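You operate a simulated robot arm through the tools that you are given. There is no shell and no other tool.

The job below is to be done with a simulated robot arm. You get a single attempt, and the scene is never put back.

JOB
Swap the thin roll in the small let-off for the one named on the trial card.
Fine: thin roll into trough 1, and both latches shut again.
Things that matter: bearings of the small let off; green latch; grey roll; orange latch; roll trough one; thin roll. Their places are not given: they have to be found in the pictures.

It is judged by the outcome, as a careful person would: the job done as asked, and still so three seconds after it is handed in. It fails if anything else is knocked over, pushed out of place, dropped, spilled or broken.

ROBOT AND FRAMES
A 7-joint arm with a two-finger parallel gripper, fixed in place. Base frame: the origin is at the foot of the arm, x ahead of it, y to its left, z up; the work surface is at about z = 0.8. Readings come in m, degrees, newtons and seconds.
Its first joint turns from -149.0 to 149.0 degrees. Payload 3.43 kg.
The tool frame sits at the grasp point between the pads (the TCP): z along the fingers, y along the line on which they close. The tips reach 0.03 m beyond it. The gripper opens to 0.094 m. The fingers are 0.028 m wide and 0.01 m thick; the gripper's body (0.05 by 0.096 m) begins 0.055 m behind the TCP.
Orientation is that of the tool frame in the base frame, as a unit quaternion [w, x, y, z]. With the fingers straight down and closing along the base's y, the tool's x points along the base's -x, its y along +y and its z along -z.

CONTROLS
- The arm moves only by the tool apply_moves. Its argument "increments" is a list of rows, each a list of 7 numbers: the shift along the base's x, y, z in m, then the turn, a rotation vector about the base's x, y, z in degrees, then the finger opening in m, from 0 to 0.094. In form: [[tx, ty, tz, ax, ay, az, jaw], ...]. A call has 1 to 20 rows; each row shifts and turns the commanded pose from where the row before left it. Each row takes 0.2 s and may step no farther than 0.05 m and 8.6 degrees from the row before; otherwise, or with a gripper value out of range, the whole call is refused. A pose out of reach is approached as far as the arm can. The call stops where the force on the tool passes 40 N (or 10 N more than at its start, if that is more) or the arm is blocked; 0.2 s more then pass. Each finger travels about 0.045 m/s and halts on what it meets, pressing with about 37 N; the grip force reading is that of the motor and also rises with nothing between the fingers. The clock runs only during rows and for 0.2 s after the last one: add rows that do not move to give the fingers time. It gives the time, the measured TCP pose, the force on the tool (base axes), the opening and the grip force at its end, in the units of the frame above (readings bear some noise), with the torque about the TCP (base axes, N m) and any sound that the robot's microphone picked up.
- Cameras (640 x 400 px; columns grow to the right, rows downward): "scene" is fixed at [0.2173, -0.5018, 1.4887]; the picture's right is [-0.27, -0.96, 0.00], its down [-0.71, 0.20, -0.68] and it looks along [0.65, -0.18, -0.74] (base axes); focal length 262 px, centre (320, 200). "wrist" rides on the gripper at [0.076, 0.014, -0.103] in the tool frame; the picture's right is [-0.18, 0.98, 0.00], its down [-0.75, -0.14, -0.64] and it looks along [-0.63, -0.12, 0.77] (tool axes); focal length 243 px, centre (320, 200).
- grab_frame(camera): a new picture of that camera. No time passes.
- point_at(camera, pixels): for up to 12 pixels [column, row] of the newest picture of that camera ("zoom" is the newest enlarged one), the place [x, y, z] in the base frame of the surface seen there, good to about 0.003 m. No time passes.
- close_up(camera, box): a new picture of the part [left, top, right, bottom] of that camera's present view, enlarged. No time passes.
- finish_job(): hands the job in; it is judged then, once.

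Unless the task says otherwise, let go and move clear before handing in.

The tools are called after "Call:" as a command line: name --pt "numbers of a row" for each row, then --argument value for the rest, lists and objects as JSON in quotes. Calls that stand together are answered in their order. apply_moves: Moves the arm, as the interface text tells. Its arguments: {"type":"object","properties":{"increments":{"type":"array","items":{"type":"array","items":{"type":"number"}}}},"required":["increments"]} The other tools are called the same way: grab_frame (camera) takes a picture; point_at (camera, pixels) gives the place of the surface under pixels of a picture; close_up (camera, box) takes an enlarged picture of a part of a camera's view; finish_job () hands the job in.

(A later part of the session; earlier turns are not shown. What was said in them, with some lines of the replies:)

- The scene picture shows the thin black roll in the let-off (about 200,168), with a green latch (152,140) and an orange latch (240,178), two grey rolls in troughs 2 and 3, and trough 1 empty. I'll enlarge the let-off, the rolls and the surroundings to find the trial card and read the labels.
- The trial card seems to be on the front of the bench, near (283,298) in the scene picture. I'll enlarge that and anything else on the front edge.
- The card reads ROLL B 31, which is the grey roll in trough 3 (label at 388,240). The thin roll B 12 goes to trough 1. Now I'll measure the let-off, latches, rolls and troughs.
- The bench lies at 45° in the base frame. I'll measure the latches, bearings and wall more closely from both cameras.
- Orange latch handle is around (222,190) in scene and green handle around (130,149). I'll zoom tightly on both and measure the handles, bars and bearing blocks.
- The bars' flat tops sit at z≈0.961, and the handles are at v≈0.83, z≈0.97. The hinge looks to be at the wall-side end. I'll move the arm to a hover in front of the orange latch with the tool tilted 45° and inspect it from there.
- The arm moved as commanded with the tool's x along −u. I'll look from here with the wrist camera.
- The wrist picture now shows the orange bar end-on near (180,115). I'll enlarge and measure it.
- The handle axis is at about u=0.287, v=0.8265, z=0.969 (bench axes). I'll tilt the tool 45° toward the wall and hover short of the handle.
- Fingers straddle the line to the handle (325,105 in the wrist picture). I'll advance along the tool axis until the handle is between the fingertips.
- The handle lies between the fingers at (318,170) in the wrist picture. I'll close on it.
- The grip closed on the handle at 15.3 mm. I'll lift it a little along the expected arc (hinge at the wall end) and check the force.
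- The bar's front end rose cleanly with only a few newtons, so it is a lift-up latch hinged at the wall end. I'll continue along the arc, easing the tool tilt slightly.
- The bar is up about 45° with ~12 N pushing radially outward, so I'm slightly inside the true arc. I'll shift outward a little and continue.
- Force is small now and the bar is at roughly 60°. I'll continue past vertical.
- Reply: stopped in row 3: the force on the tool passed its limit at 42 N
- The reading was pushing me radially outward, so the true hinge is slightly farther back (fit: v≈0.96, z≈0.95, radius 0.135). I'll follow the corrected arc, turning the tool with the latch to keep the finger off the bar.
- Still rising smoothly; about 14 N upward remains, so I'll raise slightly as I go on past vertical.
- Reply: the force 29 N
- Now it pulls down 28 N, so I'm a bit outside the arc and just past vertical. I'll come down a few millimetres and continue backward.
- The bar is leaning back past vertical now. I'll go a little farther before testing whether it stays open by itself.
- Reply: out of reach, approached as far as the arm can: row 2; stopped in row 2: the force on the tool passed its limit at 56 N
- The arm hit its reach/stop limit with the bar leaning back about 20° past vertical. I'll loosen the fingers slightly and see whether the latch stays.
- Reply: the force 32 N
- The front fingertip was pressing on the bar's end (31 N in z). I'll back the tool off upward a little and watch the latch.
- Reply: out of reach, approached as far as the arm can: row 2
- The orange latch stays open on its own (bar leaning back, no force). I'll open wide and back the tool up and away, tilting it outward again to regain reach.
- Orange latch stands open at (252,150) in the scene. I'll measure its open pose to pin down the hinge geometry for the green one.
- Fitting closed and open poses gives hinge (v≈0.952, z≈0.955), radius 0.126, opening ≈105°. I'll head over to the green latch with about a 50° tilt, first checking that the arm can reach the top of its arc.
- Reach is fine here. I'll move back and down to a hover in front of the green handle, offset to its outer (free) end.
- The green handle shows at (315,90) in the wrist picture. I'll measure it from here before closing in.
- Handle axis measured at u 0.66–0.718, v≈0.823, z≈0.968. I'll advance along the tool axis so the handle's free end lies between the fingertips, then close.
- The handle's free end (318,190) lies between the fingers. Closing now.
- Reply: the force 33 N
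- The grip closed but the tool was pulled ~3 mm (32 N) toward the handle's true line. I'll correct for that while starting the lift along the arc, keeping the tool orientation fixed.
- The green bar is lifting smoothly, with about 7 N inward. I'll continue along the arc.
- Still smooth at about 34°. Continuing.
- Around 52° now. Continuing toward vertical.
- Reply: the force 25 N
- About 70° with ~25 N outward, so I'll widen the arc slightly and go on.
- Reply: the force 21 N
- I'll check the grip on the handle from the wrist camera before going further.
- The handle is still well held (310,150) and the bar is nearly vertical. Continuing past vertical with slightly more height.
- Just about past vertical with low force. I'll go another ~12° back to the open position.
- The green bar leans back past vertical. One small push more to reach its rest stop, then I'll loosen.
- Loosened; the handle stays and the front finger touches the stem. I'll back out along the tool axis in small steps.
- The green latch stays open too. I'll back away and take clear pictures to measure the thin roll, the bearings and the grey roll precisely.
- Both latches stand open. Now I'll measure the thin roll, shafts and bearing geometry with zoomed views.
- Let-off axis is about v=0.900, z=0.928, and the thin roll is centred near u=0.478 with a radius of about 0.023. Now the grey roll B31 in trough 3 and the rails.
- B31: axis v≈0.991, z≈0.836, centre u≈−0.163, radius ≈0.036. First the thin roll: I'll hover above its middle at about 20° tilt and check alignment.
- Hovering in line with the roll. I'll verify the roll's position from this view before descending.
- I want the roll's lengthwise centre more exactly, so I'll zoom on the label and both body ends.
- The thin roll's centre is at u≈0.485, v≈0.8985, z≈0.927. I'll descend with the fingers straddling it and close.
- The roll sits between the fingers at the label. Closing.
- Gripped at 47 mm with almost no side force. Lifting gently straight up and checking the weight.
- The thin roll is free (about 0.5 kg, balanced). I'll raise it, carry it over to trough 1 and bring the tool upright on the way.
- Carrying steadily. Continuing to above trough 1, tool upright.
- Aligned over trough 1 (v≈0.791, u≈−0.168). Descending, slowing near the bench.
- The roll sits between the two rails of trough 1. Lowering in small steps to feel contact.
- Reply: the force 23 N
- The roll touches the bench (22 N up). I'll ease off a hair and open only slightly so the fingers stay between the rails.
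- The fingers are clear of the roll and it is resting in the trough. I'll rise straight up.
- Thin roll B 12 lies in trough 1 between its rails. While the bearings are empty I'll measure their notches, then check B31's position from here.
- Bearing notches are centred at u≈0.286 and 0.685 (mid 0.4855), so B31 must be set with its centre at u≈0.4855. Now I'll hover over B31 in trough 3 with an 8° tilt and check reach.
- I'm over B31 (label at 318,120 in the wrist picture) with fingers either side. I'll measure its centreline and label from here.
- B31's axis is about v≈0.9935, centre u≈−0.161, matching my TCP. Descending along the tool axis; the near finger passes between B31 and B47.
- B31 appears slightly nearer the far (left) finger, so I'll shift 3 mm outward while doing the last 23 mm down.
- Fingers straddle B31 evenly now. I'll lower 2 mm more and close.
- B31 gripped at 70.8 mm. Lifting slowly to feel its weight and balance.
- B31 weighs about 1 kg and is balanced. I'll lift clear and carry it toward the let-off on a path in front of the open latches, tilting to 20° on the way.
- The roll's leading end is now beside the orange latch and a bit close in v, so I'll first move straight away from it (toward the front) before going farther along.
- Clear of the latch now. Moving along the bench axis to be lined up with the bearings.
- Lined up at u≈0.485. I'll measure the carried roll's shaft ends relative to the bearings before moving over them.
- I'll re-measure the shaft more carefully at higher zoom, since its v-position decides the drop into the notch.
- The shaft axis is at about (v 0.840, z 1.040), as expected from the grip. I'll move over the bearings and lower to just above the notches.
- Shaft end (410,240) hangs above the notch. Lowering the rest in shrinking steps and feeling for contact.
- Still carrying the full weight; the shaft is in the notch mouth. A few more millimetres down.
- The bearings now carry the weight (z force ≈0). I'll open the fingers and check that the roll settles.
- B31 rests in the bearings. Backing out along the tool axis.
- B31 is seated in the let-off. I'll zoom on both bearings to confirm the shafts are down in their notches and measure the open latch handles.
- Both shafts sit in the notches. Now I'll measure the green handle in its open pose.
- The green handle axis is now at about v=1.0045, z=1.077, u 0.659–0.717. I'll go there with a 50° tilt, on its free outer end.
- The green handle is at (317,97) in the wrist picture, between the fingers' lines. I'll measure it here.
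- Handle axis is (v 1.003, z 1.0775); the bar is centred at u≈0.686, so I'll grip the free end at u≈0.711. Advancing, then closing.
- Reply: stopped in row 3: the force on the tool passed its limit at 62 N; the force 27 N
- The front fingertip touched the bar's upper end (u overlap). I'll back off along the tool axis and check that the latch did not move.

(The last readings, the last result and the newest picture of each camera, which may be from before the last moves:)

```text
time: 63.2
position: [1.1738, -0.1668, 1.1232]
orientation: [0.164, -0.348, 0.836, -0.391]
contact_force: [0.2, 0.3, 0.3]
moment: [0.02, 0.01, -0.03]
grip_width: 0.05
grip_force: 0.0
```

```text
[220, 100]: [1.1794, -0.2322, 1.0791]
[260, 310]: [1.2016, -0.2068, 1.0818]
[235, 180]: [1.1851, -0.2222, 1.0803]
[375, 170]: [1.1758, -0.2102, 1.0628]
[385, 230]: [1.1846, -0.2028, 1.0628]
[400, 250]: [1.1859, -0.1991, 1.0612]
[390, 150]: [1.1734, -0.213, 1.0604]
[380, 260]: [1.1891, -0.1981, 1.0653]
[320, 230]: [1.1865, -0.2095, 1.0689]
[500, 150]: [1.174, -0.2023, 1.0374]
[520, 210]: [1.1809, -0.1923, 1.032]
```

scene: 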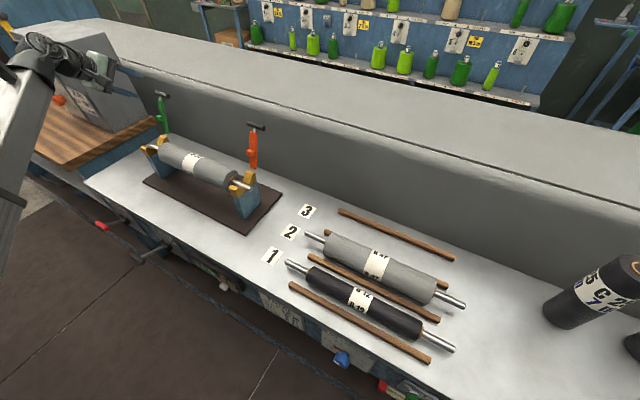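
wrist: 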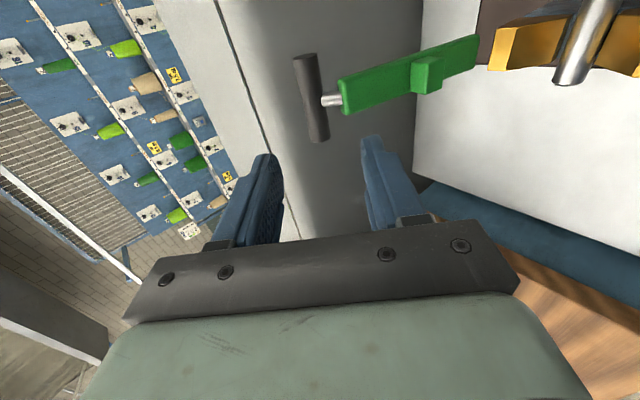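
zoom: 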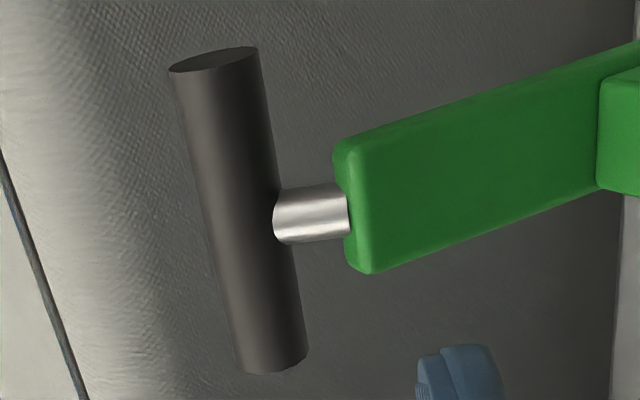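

The bar spans u 0.677–0.702, so a tight grip from here would foul it. Instead I'll open wide so the bar lies between the fingers: rear finger behind the handle, front finger ahead of the bar, and draw it forward. First to the hover.

Call:
apply_moves --pt "-0.0196 0.0041 -0.004 0 0 0 0.092" --pt "-0.0196 0.0041 -0.004 0 0 0 0.092" --pt "0 0 0 0 0 0 0.092"

Call:
grab_frame --camera "wrist"

Call:
close_up --camera "scene" --box '[90, 60, 220, 160]'

```text
time: 64.0
position: [1.1317, -0.1593, 1.1159]
orientation: [0.164, -0.347, 0.837, -0.391]
contact_force: [-0.6, -0.6, -0.3]
moment: [0.0, 0.0, -0.02]
grip_width: 0.092
grip_force: 0.1
```

```text
taken
```

wrist: 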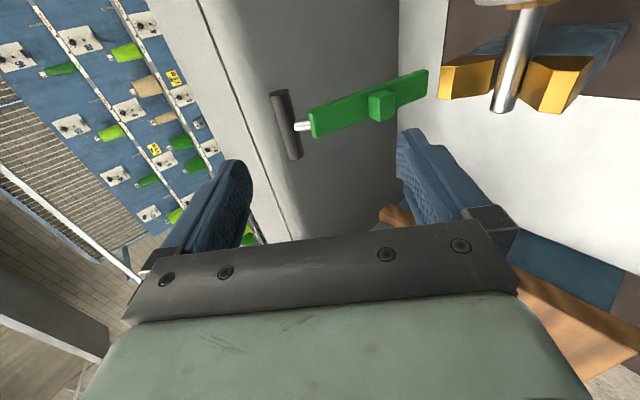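

```text
4.00 times, centred on (155, 110) of scene
```

zoom: 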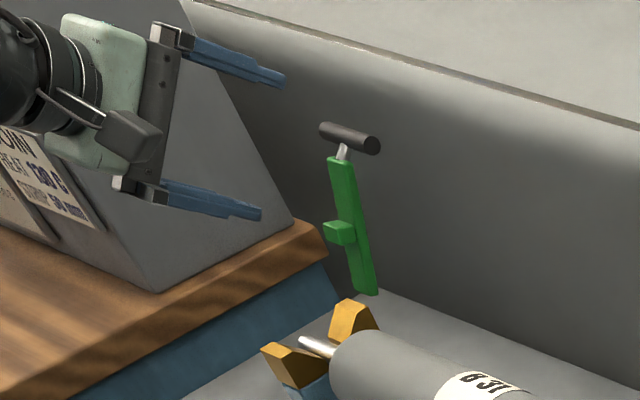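

The latch's tongue would foul a wide-open jaw, so a better way: turn the gripper 90° about its axis and hold the handle by its two ends (closing along the bench axis), leaving the bar free between the fingers. I'll back off and rotate.

Call:
apply_moves --pt "-0.0135 0.0135 0.016 0 0 0 0.085" --pt "-0.0135 0.0135 0.016 0 0 0 0.085" --pt "0 0 0 4.431 -4.431 -5.261 0.085" --pt "0 0 0 4.431 -4.431 -5.261 0.085" --pt "0 0 0 4.431 -4.431 -5.261 0.085" --pt "0 0 0 4.431 -4.431 -5.261 0.085" --pt "0 0 0 4.431 -4.431 -5.261 0.085" --pt "0 0 0 4.431 -4.431 -5.261 0.085" --pt "0 0 0 4.431 -4.431 -5.261 0.085" --pt "0 0 0 4.431 -4.431 -5.261 0.085" --pt "0 0 0 4.431 -4.431 -5.261 0.085" --pt "0 0 0 4.431 -4.431 -5.261 0.085" --pt "0 0 0 4.431 -4.431 -5.261 0.085"

Call:
grab_frame --camera "wrist"

Call:
close_up --camera "scene" --box '[60, 40, 220, 160]'

```text
time: 66.8
position: [1.105, -0.1337, 1.1469]
orientation: [0.392, 0.348, 0.836, -0.163]
contact_force: [-0.3, 0.1, -0.2]
moment: [-0.02, -0.01, -0.04]
grip_width: 0.0849
grip_force: 0.1
```

```text
taken
```

wrist: 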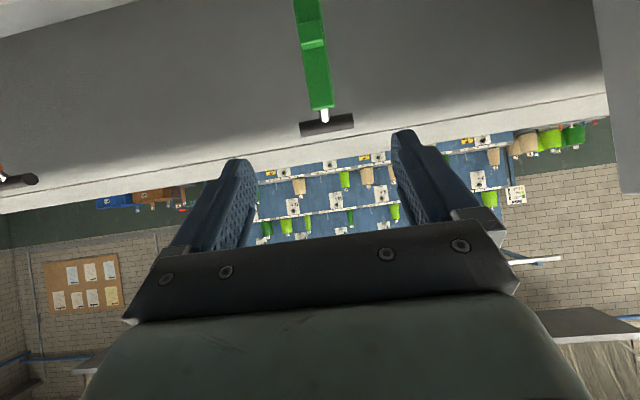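

```text
3.33 times, centred on (140, 100) of scene
```

zoom: 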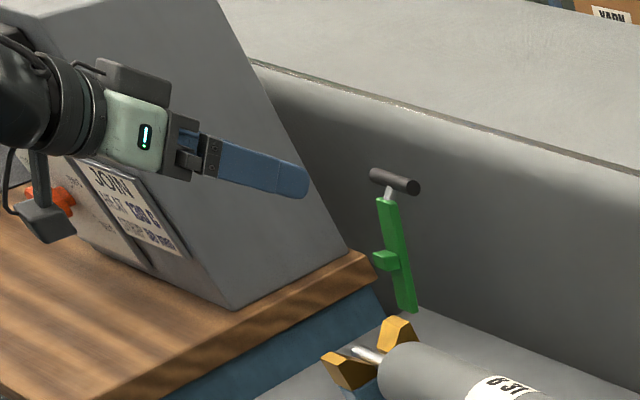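

Rotated fine; the handle (301–354, 125) is centred between the fingers in the wrist picture. Approaching along the tool axis.

Call:
apply_moves --pt "0.0152 -0.0152 0.0007 0 0 0 0.08" --pt "0.0152 -0.0152 0.0007 0 0 0 0.08" --pt "0.0163 -0.0163 -0.0193 0 0 0 0.08" --pt "0.0163 -0.0163 -0.0193 0 0 0 0.08" --pt "0 0 0 0 0 0 0.08"

Call:
grab_frame --camera "wrist"

Call:
close_up --camera "scene" --box '[100, 60, 220, 160]'

```text
time: 68.0
position: [1.1676, -0.1954, 1.1084]
orientation: [0.393, 0.347, 0.836, -0.163]
contact_force: [-0.3, -0.4, -0.6]
moment: [-0.01, -0.01, 0.01]
grip_width: 0.0802
grip_force: 0.0
```

```text
taken
```

wrist: 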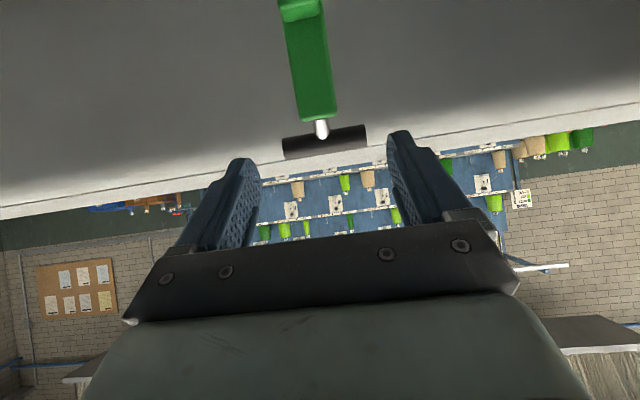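

```text
4.00 times, centred on (160, 110) of scene
```

zoom: 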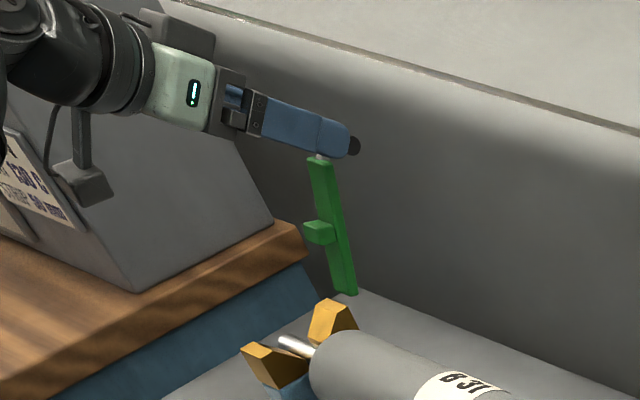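

Almost there. I'll verify the handle's position in this view before the last 30 mm.

Call:
point_at --camera "wrist" --pixels '[[290, 147], [325, 142], [360, 137], [286, 148], [365, 136], [322, 130], [315, 90]]'

```text
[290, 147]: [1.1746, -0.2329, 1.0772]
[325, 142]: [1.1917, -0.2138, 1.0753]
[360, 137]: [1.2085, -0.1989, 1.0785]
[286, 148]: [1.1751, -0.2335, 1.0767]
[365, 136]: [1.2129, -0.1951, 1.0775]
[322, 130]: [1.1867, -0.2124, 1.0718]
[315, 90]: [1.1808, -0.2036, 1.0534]
```

The handle axis is confirmed (v 1.0025, z 1.075, centre u≈0.690). Advancing the last 31 mm and then closing on its ends.

Call:
apply_moves --pt "0.0095 -0.0073 -0.01 0 0 0 0.08" --pt "0.0095 -0.0073 -0.01 0 0 0 0.08" --pt "0 0 0 0 0 0 0.08"

Call:
grab_frame --camera "wrist"

Call:
close_up --camera "scene" --box '[100, 60, 220, 160]'

```text
time: 68.8
position: [1.1875, -0.2099, 1.089]
orientation: [0.392, 0.347, 0.836, -0.163]
contact_force: [0.3, -0.6, 0.4]
moment: [0.0, 0.0, 0.03]
grip_width: 0.0801
grip_force: 0.1
```

```text
taken
```

wrist: 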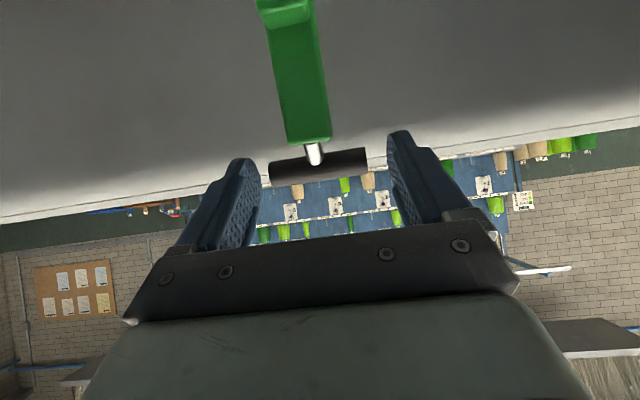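

```text
4.00 times, centred on (160, 110) of scene
```

zoom: 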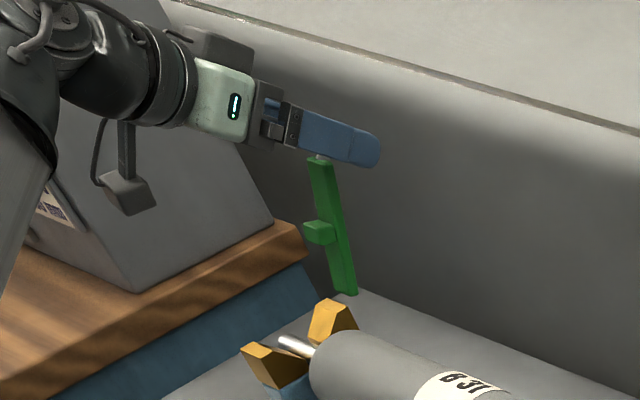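

Fingers now straddle the handle's ends (270–367 at row 165). Closing with a 1.5 mm centring shift.

Call:
apply_moves --pt "-0.001 -0.001 0 0 0 0 0.06" --pt "0 0 0 0 0 0 0.0" --pt "0 0 0 0 0 0 0.0" --pt "0 0 0 0 0 0 0.0"

Call:
grab_frame --camera "wrist"

```text
time: 69.8
position: [1.1863, -0.2104, 1.0896]
orientation: [0.392, 0.347, 0.837, -0.162]
contact_force: [-0.8, 0.8, -5.2]
moment: [-0.01, -0.18, 0.02]
grip_width: 0.0711
grip_force: 44.9
```

```text
taken
```

wrist: 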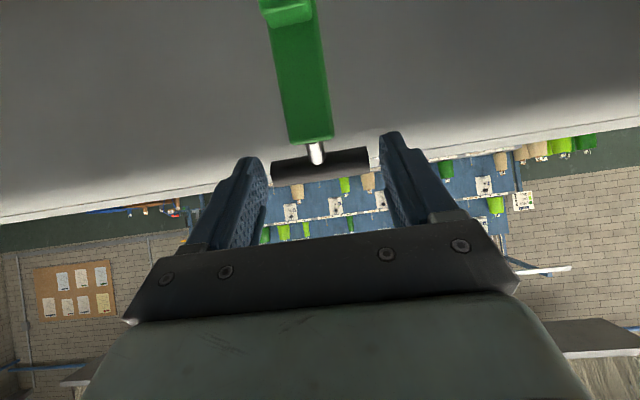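

The handle is held end-to-end at 71 mm. Starting the closing arc in small steps with force checks.

Call:
apply_moves --pt "-0.0091 0.0091 0.0042 0 0 0 0.0" --pt "-0.0096 0.0096 0.0029 0 0 0 0.0"

Call:
close_up --camera "scene" --box '[100, 60, 220, 160]'

```text
time: 70.5
position: [1.1683, -0.1921, 1.0966]
orientation: [0.392, 0.346, 0.836, -0.164]
contact_force: [4.6, -10.9, -5.8]
moment: [-0.94, -0.98, 0.18]
grip_width: 0.071
grip_force: 45.2
```

```text
4.00 times, centred on (160, 110) of scene
```

zoom: 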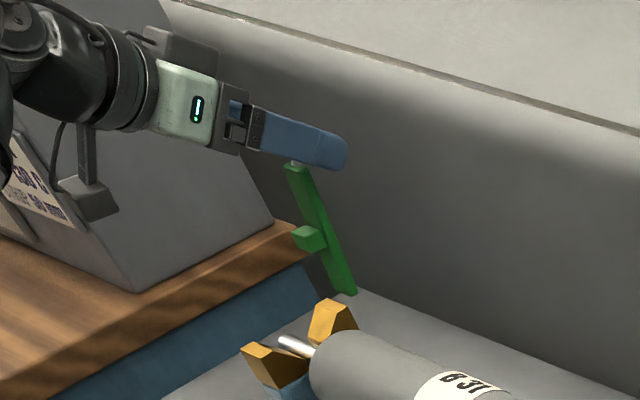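

Moving as planned (bar now near vertical), moderate force. Continuing over the top.

Call:
apply_moves --pt "-0.0097 0.0097 0.001 0 0 0 0.0" --pt "-0.0098 0.0098 -0.0005 0 0 0 0.0"

Call:
close_up --camera "scene" --box '[100, 60, 220, 160]'

```text
time: 71.0
position: [1.1497, -0.173, 1.0984]
orientation: [0.393, 0.347, 0.836, -0.164]
contact_force: [6.6, -7.4, 6.1]
moment: [-1.01, -1.18, 0.22]
grip_width: 0.0715
grip_force: 44.7
```

```text
4.00 times, centred on (160, 110) of scene
```

zoom: 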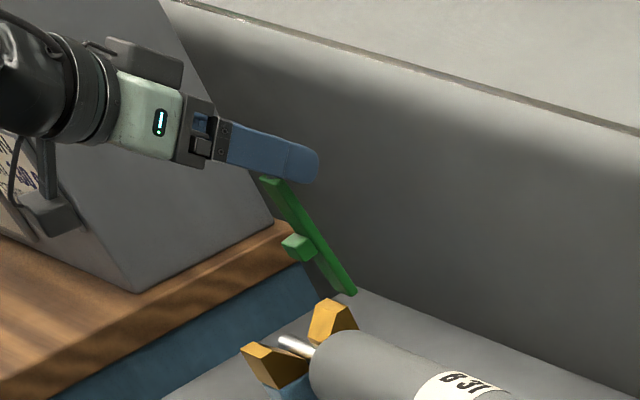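

Past vertical now; forces small. Continuing down the arc.

Call:
apply_moves --pt "-0.0097 0.0097 -0.0012 0 0 0 0.0" --pt "-0.0096 0.0096 -0.0027 0 0 0 0.0" --pt "-0.0093 0.0093 -0.0043 0 0 0 0.0"

Call:
close_up --camera "scene" --box '[80, 70, 200, 170]'

```text
time: 71.8
position: [1.1196, -0.1436, 1.0905]
orientation: [0.392, 0.348, 0.836, -0.164]
contact_force: [4.8, -6.0, 6.8]
moment: [-0.91, -1.16, 0.36]
grip_width: 0.0712
grip_force: 44.4
```

```text
4.00 times, centred on (140, 120) of scene
```

zoom: 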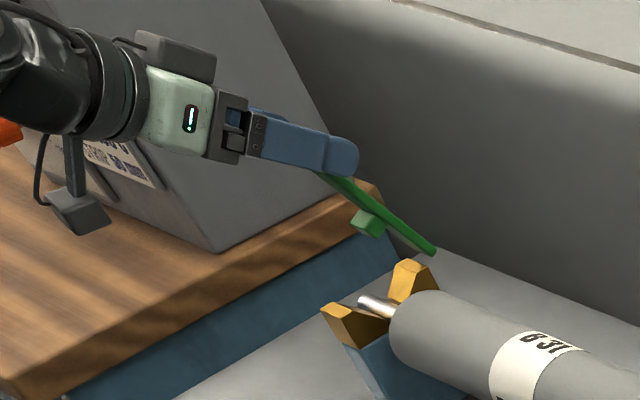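

On track (about 69°). Continuing.

Call:
apply_moves --pt "-0.0089 0.0089 -0.0056 0 0 0 0.0" --pt "-0.0085 0.0085 -0.0069 0 0 0 0.0" --pt "-0.0079 0.0079 -0.0081 0 0 0 0.0" --pt "-0.0072 0.0072 -0.0093 0 0 0 0.0"

Call:
close_up --camera "scene" --box '[80, 80, 200, 180]'

```text
time: 72.8
position: [1.0873, -0.1114, 1.0604]
orientation: [0.393, 0.347, 0.836, -0.164]
contact_force: [1.8, -1.6, 10.5]
moment: [-0.88, -1.13, 0.31]
grip_width: 0.0711
grip_force: 44.8
```

```text
4.00 times, centred on (140, 130) of scene
```

zoom: 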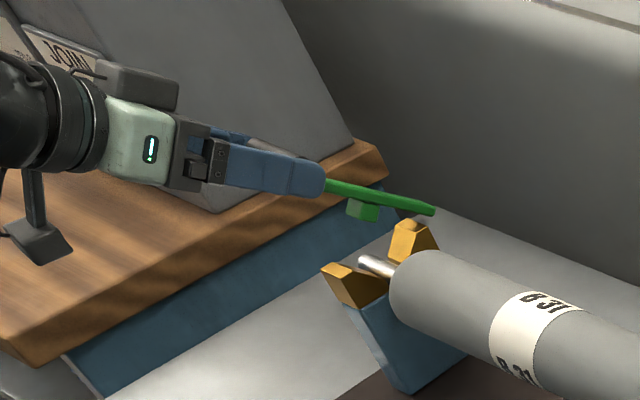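

About 45°, all smooth. Continuing down.

Call:
apply_moves --pt "-0.0066 0.0066 -0.0102 0 0 0 0.0" --pt "-0.0057 0.0057 -0.0112 0 0 0 0.0" --pt "-0.0049 0.0049 -0.012 0 0 0 0.0" --pt "-0.004 0.004 -0.0126 0 0 0 0.0"

Call:
close_up --camera "scene" --box '[80, 80, 200, 180]'

```text
time: 73.8
position: [1.0659, -0.0897, 1.0138]
orientation: [0.392, 0.348, 0.836, -0.164]
contact_force: [-10.8, 3.8, 13.2]
moment: [-0.98, -0.92, 0.09]
grip_width: 0.0712
grip_force: 45.4
```

```text
4.00 times, centred on (140, 130) of scene
```

zoom: 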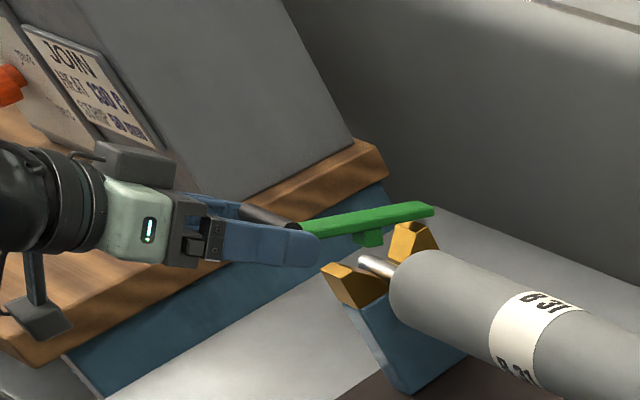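

About 21° now with ~14 N radial; I'll shift outward slightly and go on to the closed position.

Call:
apply_moves --pt "-0.004 0.004 -0.0125 0 0 0 0.0" --pt "-0.0022 0.0022 -0.0134 0 0 0 0.0"

Call:
close_up --camera "scene" --box '[80, 80, 200, 180]'

Call:
grab_frame --camera "wrist"

```text
time: 74.5
position: [1.0608, -0.0842, 0.9876]
orientation: [0.393, 0.346, 0.836, -0.163]
contact_force: [-6.1, 3.7, 9.4]
moment: [-1.0, -0.89, -0.02]
grip_width: 0.0711
grip_force: 45.0
```

```text
4.00 times, centred on (140, 130) of scene
```

zoom: 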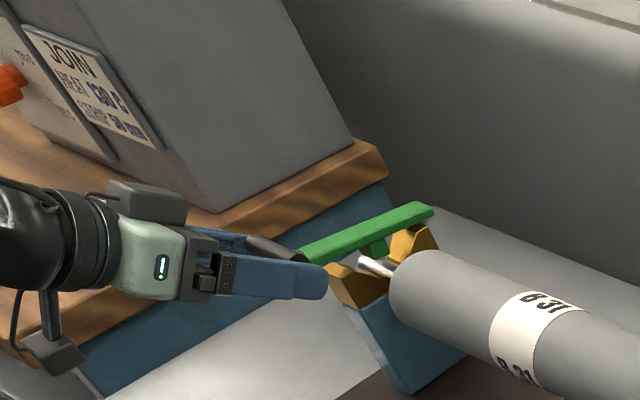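

```text
taken
```

wrist: 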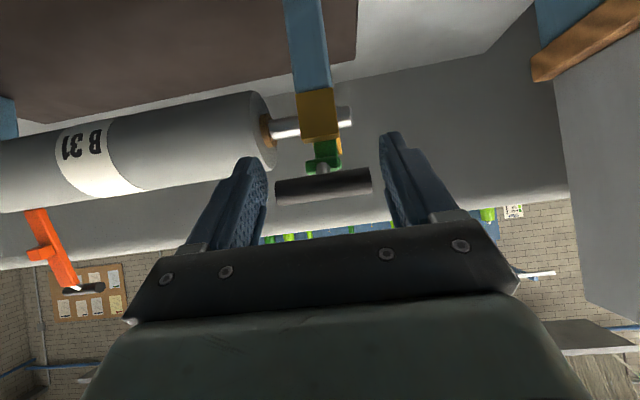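

Nearly shut. Lowering the last few millimetres until the bar seats.

Call:
apply_moves --pt "-0.0004 0.0004 -0.004 0 0 0 0.0" --pt "-0.0002 0.0002 -0.004 0 0 0 0.0" --pt "0 0 0 0 0 0 0.0"

Call:
close_up --camera "scene" --box '[110, 110, 206, 180]'

```text
time: 75.2
position: [1.0594, -0.0828, 0.9806]
orientation: [0.391, 0.347, 0.837, -0.163]
contact_force: [-8.8, 8.1, 10.3]
moment: [-0.8, -0.89, 0.05]
grip_width: 0.0711
grip_force: 44.8
```

```text
5.71 times, centred on (158, 145) of scene
```

zoom: 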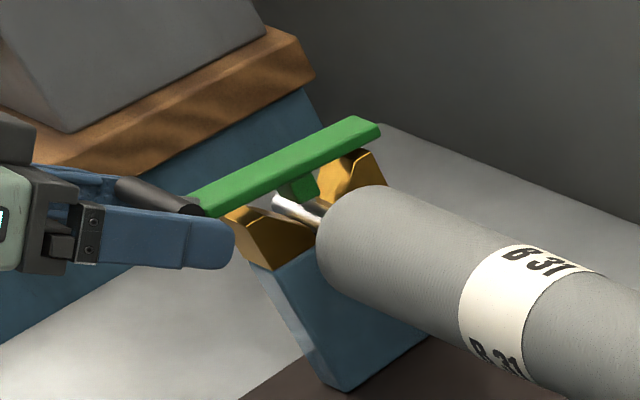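

The bar looks seated. I'll press a few millimetres more to confirm by force.

Call:
apply_moves --pt "0 0 -0.003 0 0 0 0.0" --pt "0 0 0 0 0 0 0.0"

Call:
close_up --camera "scene" --box '[118, 125, 182, 165]'

```text
time: 75.8
position: [1.0596, -0.0826, 0.9772]
orientation: [0.393, 0.347, 0.836, -0.164]
contact_force: [-9.0, 8.9, 10.0]
moment: [-0.86, -0.86, 0.1]
grip_width: 0.0711
grip_force: 44.7
```

```text
10.00 times, centred on (150, 145) of scene
```

zoom: 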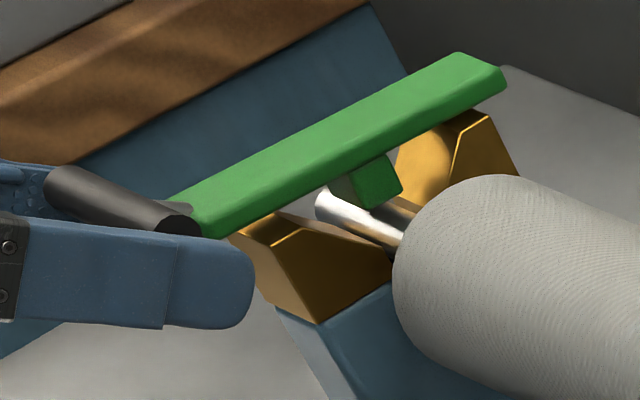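

Compared with the first picture (bar corner at 215,250 then, 215,237 now), it's still about 5 mm short. Continuing down.

Call:
apply_moves --pt "0 0 -0.003 0 0 0 0.0" --pt "0 0 -0.002 0 0 0 0.0" --pt "0 0 0 0 0 0 0.0"

Call:
close_up --camera "scene" --box '[118, 125, 182, 165]'

```text
time: 76.7
position: [1.0585, -0.0836, 0.972]
orientation: [0.392, 0.347, 0.836, -0.163]
contact_force: [-13.1, 12.7, 10.4]
moment: [-0.89, -0.84, 0.1]
grip_width: 0.0709
grip_force: 45.3
```

```text
10.00 times, centred on (150, 145) of scene
```

zoom: 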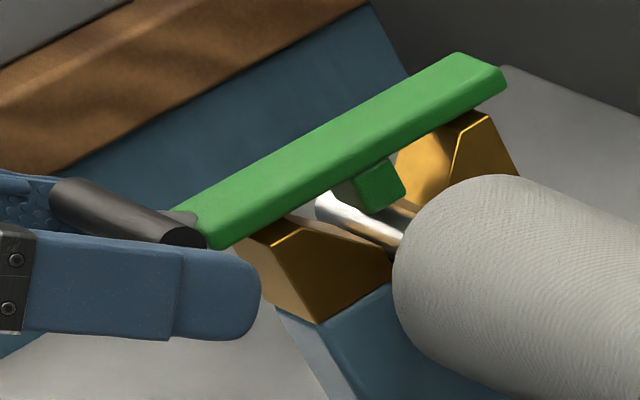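

Bar corner now at (217,248) — nearly the original closed position. One more small press, then check.

Call:
apply_moves --pt "-0.001 0.001 -0.0015 0 0 0 0.0" --pt "0 0 -0.001 0 0 0 0.0" --pt "0 0 0 0 0 0 0.0"

Call:
close_up --camera "scene" --box '[118, 125, 182, 165]'

```text
time: 77.5
position: [1.0588, -0.0823, 0.9709]
orientation: [0.392, 0.347, 0.836, -0.164]
contact_force: [-3.0, 0.5, 10.4]
moment: [-1.08, -1.04, -0.03]
grip_width: 0.0709
grip_force: 45.2
```

```text
10.00 times, centred on (150, 145) of scene
```

zoom: 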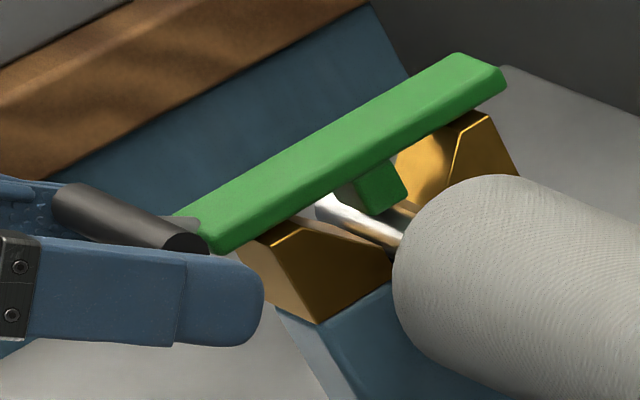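

The green bar is back at its closed position (217,252). Releasing and backing out along the tool axis.

Call:
apply_moves --pt "0 0 0 0 0 0 0.082" --pt "0 0 0 0 0 0 0.082" --pt "0 0 0 0 0 0 0.082" --pt "-0.0108 0.0108 0.0129 0 0 0 0.082" --pt "-0.0163 0.0163 0.0193 0 0 0 0.082" --pt "-0.0163 0.0163 0.0193 0 0 0 0.082"

Call:
close_up --camera "scene" --box '[118, 125, 182, 165]'

Call:
grab_frame --camera "wrist"

```text
time: 78.8
position: [1.0156, -0.0382, 1.0194]
orientation: [0.391, 0.348, 0.836, -0.164]
contact_force: [-0.2, 0.6, -0.2]
moment: [-0.03, -0.03, 0.02]
grip_width: 0.0817
grip_force: 0.0
```

```text
10.00 times, centred on (150, 145) of scene
```

zoom: 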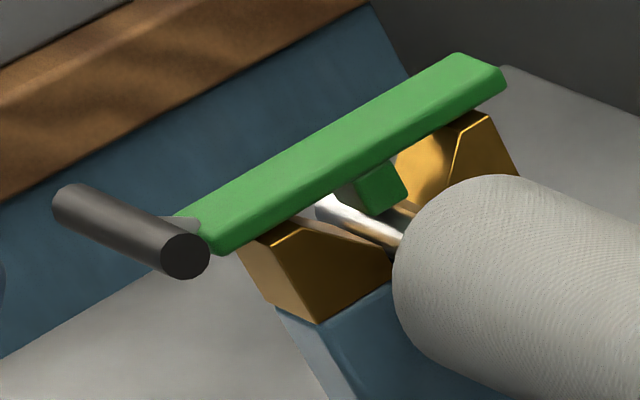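

```text
taken
```

wrist: 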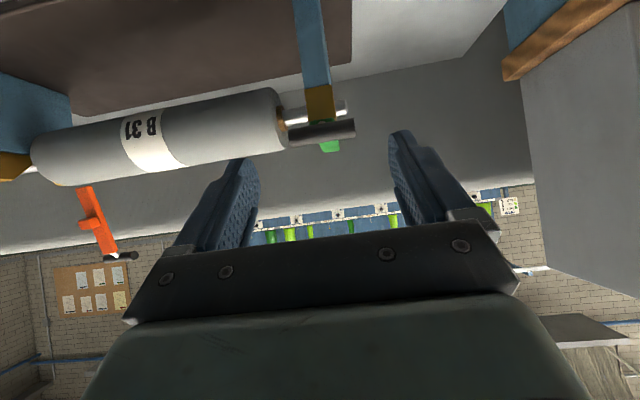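

Green latch is shut, matching its original picture. Now the orange latch with the same end-to-end grip: moving to a hover in front of it.

Call:
apply_moves --pt "0 0 0.0435 0 0 0 0.085" --pt "0 0 0.0435 0 0 0 0.085" --pt "0 0 0.0435 0 0 0 0.085" --pt "-0.0316 -0.0316 0 0 0 0 0.085" --pt "-0.0316 -0.0316 0 0 0 0 0.085" --pt "-0.0316 -0.0316 0 0 0 0 0.085" --pt "-0.0316 -0.0316 0 0 0 0 0.085" --pt "-0.0316 -0.0316 0 0 0 0 0.085" --pt "-0.0316 -0.0316 0 0 0 0 0.085" --pt "-0.0316 -0.0316 0 0 0 0 0.085" --pt "-0.0316 -0.0316 0 0 0 0 0.085" --pt "-0.0316 -0.0316 0 0 0 0 0.085" --pt "0.0293 -0.0293 0 0 0 0 0.085" --pt "0.0293 -0.0293 0 0 0 0 0.085" --pt "0.0293 -0.0293 0 0 0 0 0.085" --pt "0.0293 -0.0293 0 0 0 0 0.085"

Call:
grab_frame --camera "wrist"

Call:
grab_frame --camera "scene"

```text
time: 82.2
position: [0.8472, -0.4405, 1.1521]
orientation: [0.393, 0.346, 0.836, -0.163]
contact_force: [-0.6, -0.7, 0.4]
moment: [-0.03, -0.04, 0.03]
grip_width: 0.0851
grip_force: 0.1
```

```text
taken
```

wrist: 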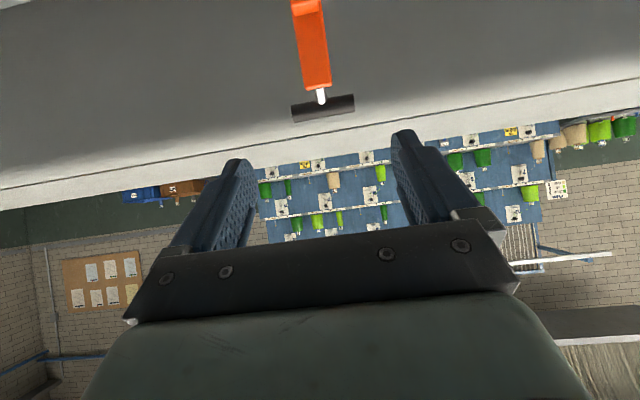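

```text
taken
```

scene: 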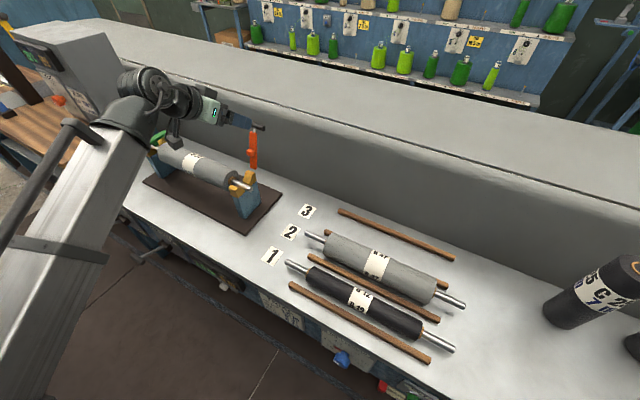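

The orange handle is at (323,108), between the fingers' lines. Measuring it from here.

Call:
point_at --camera "wrist" --pixels '[[294, 114], [300, 112], [323, 108], [345, 103], [351, 102], [320, 95], [312, 60], [303, 20]]'

Call:
close_up --camera "wrist" --box '[260, 70, 390, 150]'

```text
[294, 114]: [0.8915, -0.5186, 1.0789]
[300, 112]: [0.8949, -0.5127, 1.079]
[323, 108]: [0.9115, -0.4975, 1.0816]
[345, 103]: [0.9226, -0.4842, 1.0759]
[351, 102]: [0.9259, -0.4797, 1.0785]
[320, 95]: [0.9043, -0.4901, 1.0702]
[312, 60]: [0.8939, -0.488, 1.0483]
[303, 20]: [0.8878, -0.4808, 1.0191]
```

```text
4.92 times, centred on (325, 110) of wrist
```

zoom: 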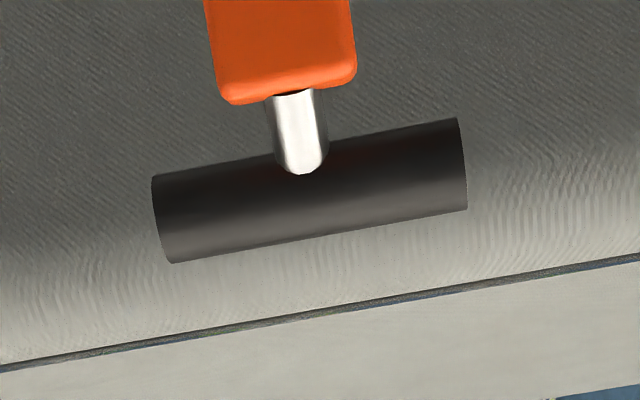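

Orange handle axis at (v 1.0027, z 1.0763), centre u≈0.2895. Advancing along the tool axis.

Call:
apply_moves --pt "0.0186 -0.0176 -0.021 0 0 0 0.085" --pt "0.0186 -0.0176 -0.021 0 0 0 0.085" --pt "0.0186 -0.0176 -0.021 0 0 0 0.085" --pt "0 0 0 0 0 0 0.085"

Call:
grab_frame --camera "wrist"

Call:
close_up --camera "scene" --box '[190, 90, 310, 190]'

```text
time: 83.2
position: [0.9028, -0.4947, 1.088]
orientation: [0.392, 0.347, 0.836, -0.164]
contact_force: [-0.2, 0.2, 0.3]
moment: [0.02, 0.01, 0.01]
grip_width: 0.0851
grip_force: 0.0
```

```text
taken
```

wrist: 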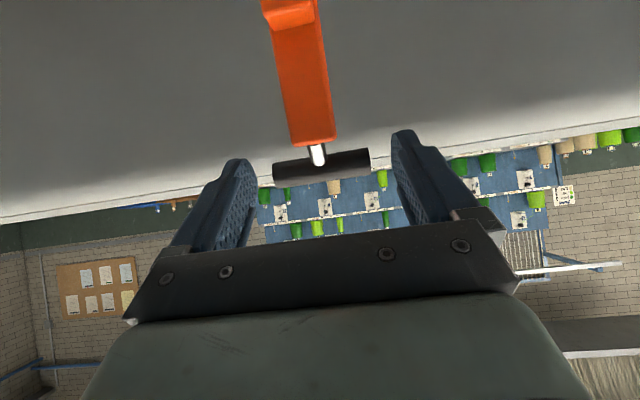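

```text
4.00 times, centred on (250, 140) of scene
```

zoom: 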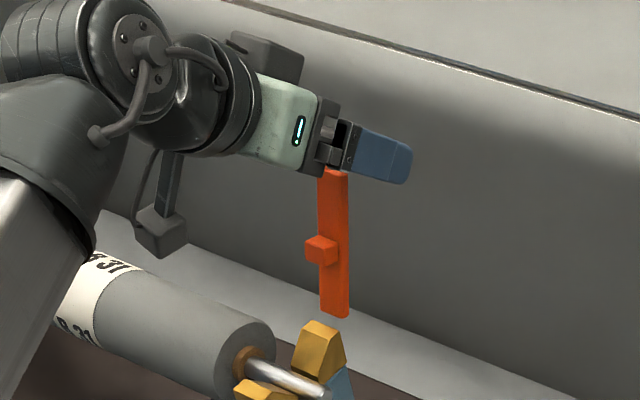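

Handle (272–370) is between the fingers. Closing on its ends.

Call:
apply_moves --pt "0 0 0 0 0 0 0.0" --pt "0 0 0 0 0 0 0.0" --pt "0 0 0 0 0 0 0.0"

Call:
grab_frame --camera "wrist"

```text
time: 84.0
position: [0.902, -0.4927, 1.0894]
orientation: [0.392, 0.347, 0.836, -0.163]
contact_force: [2.9, 2.3, -0.1]
moment: [0.0, -0.18, 0.15]
grip_width: 0.0708
grip_force: 45.1
```

```text
taken
```

wrist: 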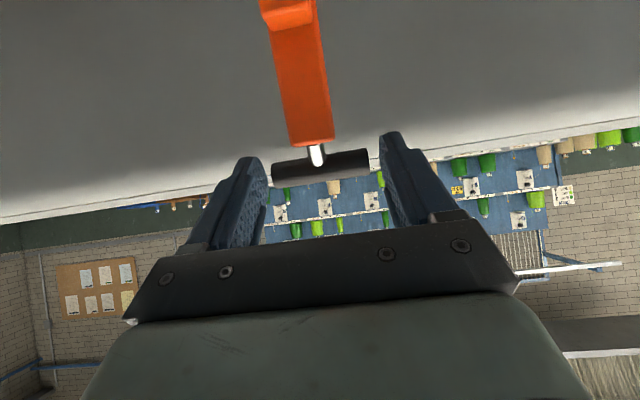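

Gripped at 70.8 mm as with the green one. Running the same closing arc, in stages.

Call:
apply_moves --pt "-0.0091 0.0091 0.0042 0 0 0 0.0" --pt "-0.0096 0.0096 0.0027 0 0 0 0.0" --pt "-0.0097 0.0097 0.001 0 0 0 0.0" --pt "-0.0098 0.0098 -0.0005 0 0 0 0.0"

Call:
close_up --camera "scene" --box '[190, 90, 310, 190]'

```text
time: 85.0
position: [0.8646, -0.455, 1.0982]
orientation: [0.393, 0.347, 0.836, -0.164]
contact_force: [9.7, -4.0, 5.5]
moment: [-0.93, -1.02, 0.2]
grip_width: 0.0712
grip_force: 45.1
```

```text
4.00 times, centred on (250, 140) of scene
```

zoom: 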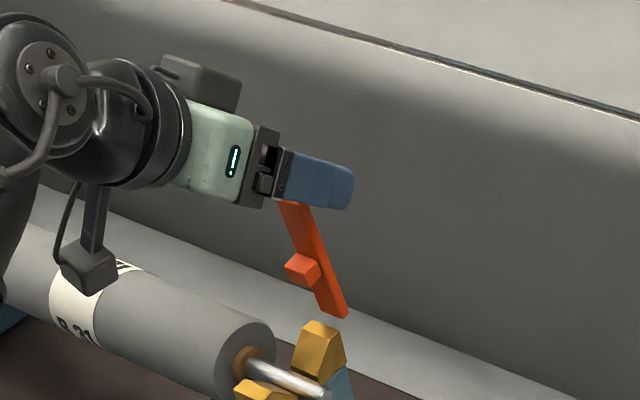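

Smooth so far, past vertical. Continuing.

Call:
apply_moves --pt "-0.0097 0.0097 -0.0012 0 0 0 0.0" --pt "-0.0096 0.0096 -0.0027 0 0 0 0.0" --pt "-0.0093 0.0093 -0.0043 0 0 0 0.0" --pt "-0.0089 0.0089 -0.0056 0 0 0 0.0" --pt "-0.0085 0.0085 -0.0069 0 0 0 0.0"

Call:
close_up --camera "scene" --box '[180, 100, 300, 200]'

```text
time: 86.2
position: [0.819, -0.4092, 1.0757]
orientation: [0.393, 0.346, 0.836, -0.163]
contact_force: [0.3, -3.3, 13.7]
moment: [-0.97, -1.04, 0.15]
grip_width: 0.0712
grip_force: 45.1
```

```text
4.00 times, centred on (240, 150) of scene
```

zoom: 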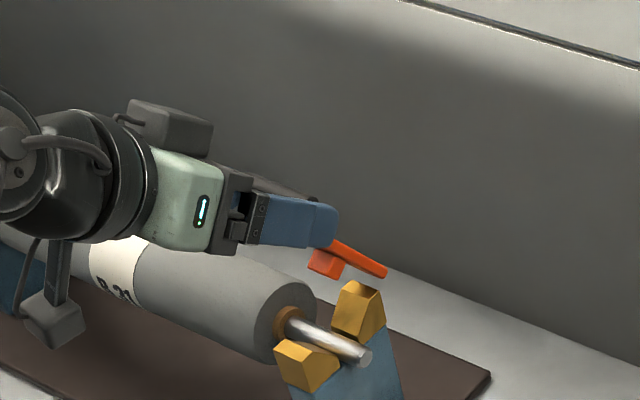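

Tracking well at roughly 55°. Continuing down.

Call:
apply_moves --pt "-0.0079 0.0079 -0.0078 0 0 0 0.0" --pt "-0.0072 0.0072 -0.009 0 0 0 0.0" --pt "-0.0066 0.0066 -0.0102 0 0 0 0.0" --pt "-0.006 0.006 -0.0112 0 0 0 0.0"

Call:
close_up --camera "scene" --box '[180, 110, 300, 210]'

```text
time: 87.2
position: [0.7921, -0.381, 1.0376]
orientation: [0.392, 0.347, 0.836, -0.163]
contact_force: [2.4, -0.6, 9.4]
moment: [-0.93, -0.97, 0.21]
grip_width: 0.0711
grip_force: 44.9
```

```text
4.00 times, centred on (240, 160) of scene
```

zoom: 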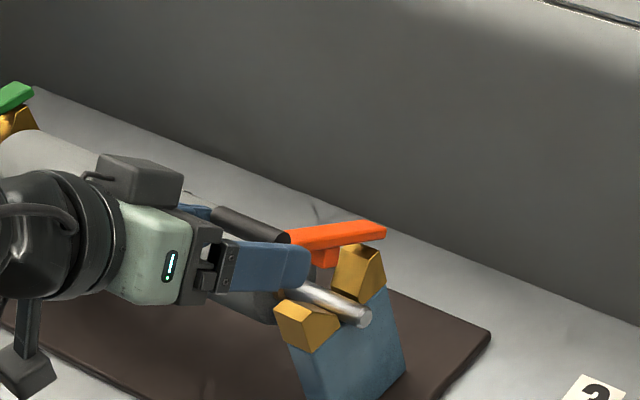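

About 33° remaining. Continuing toward closed.

Call:
apply_moves --pt "-0.0049 0.0049 -0.012 0 0 0 0.0" --pt "-0.0043 0.0043 -0.0126 0 0 0 0.0" --pt "-0.0035 0.0035 -0.0128 0 0 0 0.0" --pt "-0.0021 0.0021 -0.0122 0 0 0 0.0"

Call:
close_up --camera "scene" --box '[208, 160, 272, 200]'

```text
time: 88.2
position: [0.7748, -0.3659, 0.988]
orientation: [0.391, 0.348, 0.836, -0.165]
contact_force: [-11.7, 2.5, 9.8]
moment: [-1.06, -0.8, -0.2]
grip_width: 0.071
grip_force: 44.8
```

```text
10.00 times, centred on (240, 180) of scene
```

zoom: 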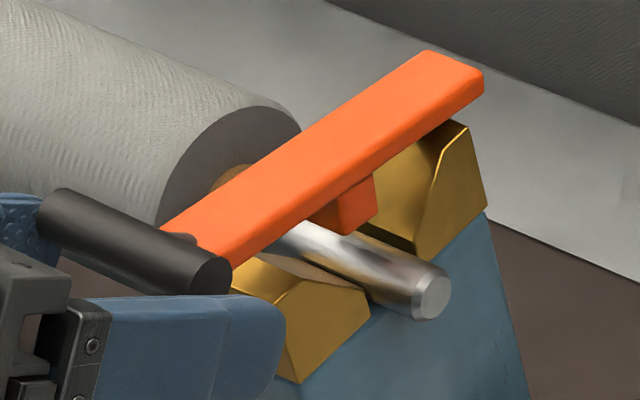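

Bar corner at (228,268) versus (235,312) when originally shut; about 16 mm to go. Lowering.

Call:
apply_moves --pt "-0.001 0.001 -0.006 0 0 0 0.0" --pt "0 0 -0.005 0 0 0 0.0" --pt "0 0 -0.004 0 0 0 0.0" --pt "0 0 0 0 0 0 0.0"

Call:
close_up --camera "scene" --box '[208, 160, 272, 200]'

```text
time: 89.2
position: [0.7745, -0.3653, 0.9732]
orientation: [0.391, 0.348, 0.836, -0.163]
contact_force: [-18.8, 18.5, 9.2]
moment: [-0.68, -0.73, 0.12]
grip_width: 0.0711
grip_force: 44.9
```

```text
10.00 times, centred on (240, 180) of scene
```

zoom: 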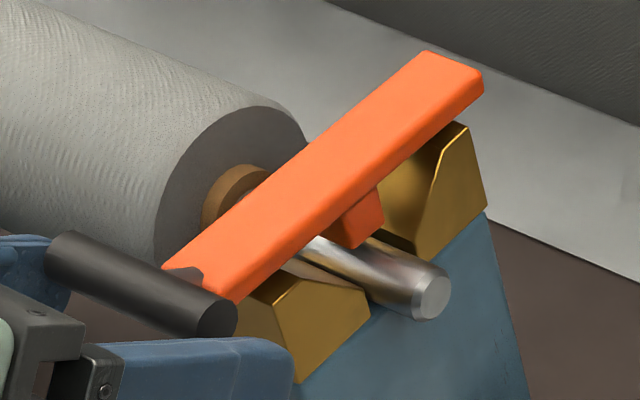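

Almost; 26 N pushes toward the front, so I'll ease 3 mm that way and lower another few millimetres.

Call:
apply_moves --pt "-0.002 0.002 -0.002 0 0 0 0.0" --pt "0 0 -0.002 0 0 0 0.0" --pt "0 0 0 0 0 0 0.0"

Call:
close_up --camera "scene" --box '[208, 160, 272, 200]'

```text
time: 90.0
position: [0.7743, -0.3643, 0.97]
orientation: [0.393, 0.347, 0.836, -0.164]
contact_force: [-4.3, 5.7, 10.3]
moment: [-1.03, -1.05, 0.0]
grip_width: 0.0712
grip_force: 44.8
```

```text
10.00 times, centred on (240, 180) of scene
```

zoom: 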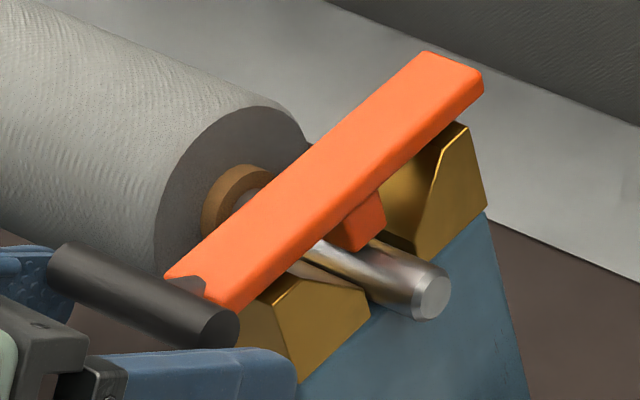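

Bar corner at (235,311), matching the original (235,312). One last light press, then I'll release.

Call:
apply_moves --pt "0 0 -0.0015 0 0 0 0.0" --pt "0 0 -0.001 0 0 0 0.0" --pt "0 0 0 0 0 0 0.0"

Call:
close_up --camera "scene" --box '[208, 160, 272, 200]'

```text
time: 90.8
position: [0.774, -0.3634, 0.9696]
orientation: [0.395, 0.346, 0.835, -0.163]
contact_force: [0.9, -2.7, 24.9]
moment: [-0.68, -0.49, -0.23]
grip_width: 0.071
grip_force: 44.9
```

```text
10.00 times, centred on (240, 180) of scene
```

zoom: 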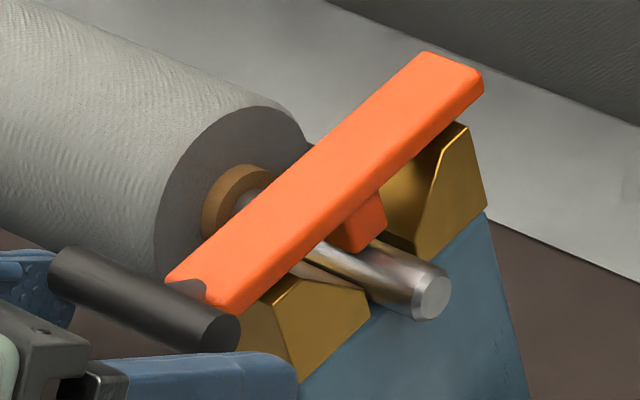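

Force rose to 25 N with no further travel, so the orange latch is hard shut. Releasing and backing away.

Call:
apply_moves --pt "0 0 0.001 0 0 0 0.082" --pt "0 0 0 0 0 0 0.082" --pt "0 0 0 0 0 0 0.082" --pt "-0.0108 0.0108 0.0129 0 0 0 0.082" --pt "-0.0163 0.0163 0.0193 0 0 0 0.082" --pt "-0.0163 0.0163 0.0193 0 0 0 0.082" --pt "-0.02 0.02 0.03 0 0 0 0.07" --pt "-0.02 0.02 0.03 0 0 0 0.05"

Call:
close_up --camera "scene" --box '[208, 160, 272, 200]'

Call:
close_up --camera "scene" --box '[118, 125, 182, 165]'

Call:
grab_frame --camera "scene"

```text
time: 92.7
position: [0.691, -0.2738, 1.0783]
orientation: [0.391, 0.347, 0.836, -0.164]
contact_force: [-0.5, 0.5, 0.1]
moment: [0.02, 0.01, 0.02]
grip_width: 0.0499
grip_force: 0.0
```

```text
10.00 times, centred on (240, 180) of scene
```

zoom: 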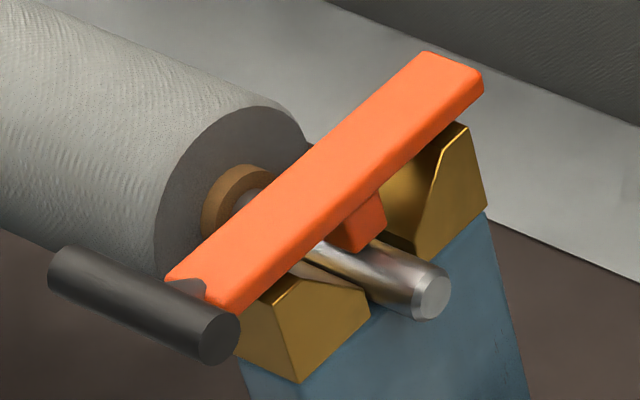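

```text
10.00 times, centred on (150, 145) of scene
```

zoom: 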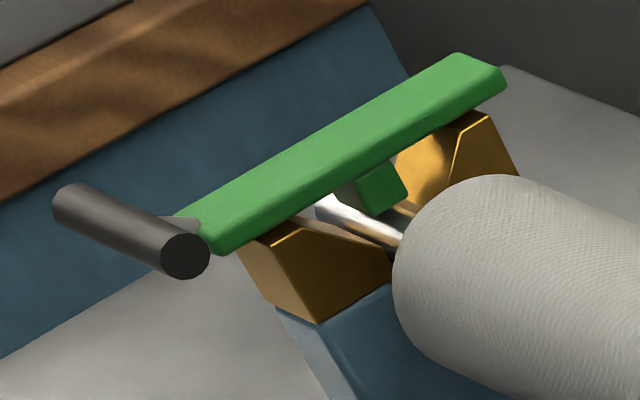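

```text
taken
```

scene: 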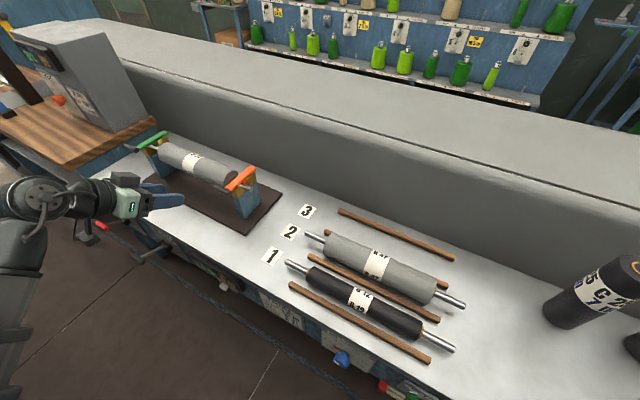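

Both latches match their original shut pictures (orange corner 235,312; green corner 217,252). I'll move the arm well clear and take a final look at everything.

Call:
apply_moves --pt "-0.01 0.01 0.04 0 0 0 0.05" --pt "-0.01 0.01 0.04 0 0 0 0.05" --pt "0 0 0.04 0 0 0 0.05" --pt "0 0 0 0 0 0 0.05" --pt "0 0 0 0 0 0 0.05"

Call:
close_up --camera "scene" --box '[250, 190, 490, 370]'

Call:
close_up --camera "scene" --box '[110, 110, 290, 240]'

Call:
point_at --camera "scene" --pixels '[[320, 280], [365, 300], [410, 322], [295, 265], [445, 345], [140, 147], [229, 187]]'

```text
time: 93.8
position: [0.6707, -0.2565, 1.1974]
orientation: [0.391, 0.347, 0.837, -0.163]
contact_force: [-0.1, 1.0, -0.2]
moment: [0.02, -0.04, 0.04]
grip_width: 0.05
grip_force: 0.0
```

```text
2.22 times, centred on (370, 280) of scene
```

zoom: 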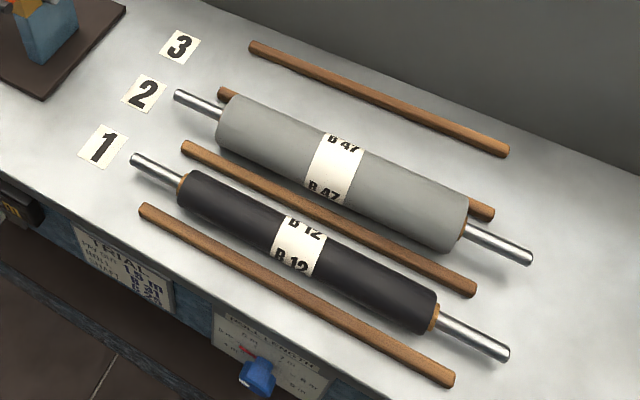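

```text
3.08 times, centred on (200, 175) of scene
```

zoom: 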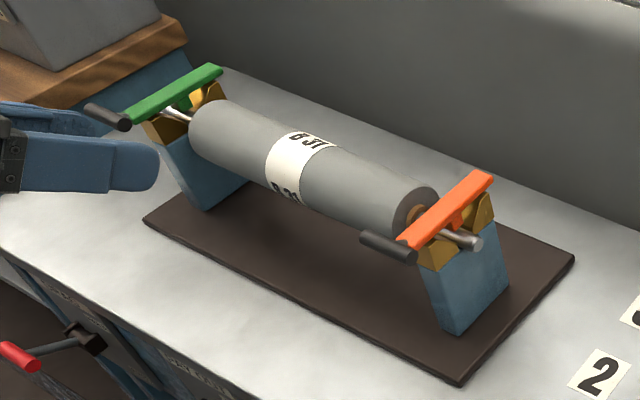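

```text
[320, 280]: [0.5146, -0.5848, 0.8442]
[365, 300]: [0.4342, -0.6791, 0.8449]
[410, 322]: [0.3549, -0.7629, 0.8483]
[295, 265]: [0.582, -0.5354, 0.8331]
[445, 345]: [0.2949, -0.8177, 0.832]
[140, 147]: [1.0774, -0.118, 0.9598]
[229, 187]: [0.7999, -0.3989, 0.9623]
```

The pictures show B 31 in the let-off with both latches down. Thin roll B 12 lies between the rails of trough 1, B 47 hasn't moved from trough 2, and the arm is clear with nothing in the gripper. I'm handing the job in.

Call:
finish_job

```text
The job is handed in.
```

The roll swap is done and handed in; I haven't seen the judge's result.

- **Roll fitted:** the trial card names B 31. I took it from trough 3 and set it in the small let-off, with both shaft ends down in the bearings.
- **Thin roll:** B 12 is in trough 1, lying between its rails.
- **Latches:** green and orange are both shut. In the last pictures each sits where it was at the start. The orange one also stopped firmly when I pressed on it; the green one I checked by picture only.
- **Everything else:** B 47 is still in trough 2, and I saw nothing else moved or knocked over. The gripper is empty and the arm is clear.

While opening and shutting the latches, the arm met more than its 40 N force limit a few times and stopped. The highest reading was 62 N, when a fingertip touched the open green bar. I saw no damage or shift from it.
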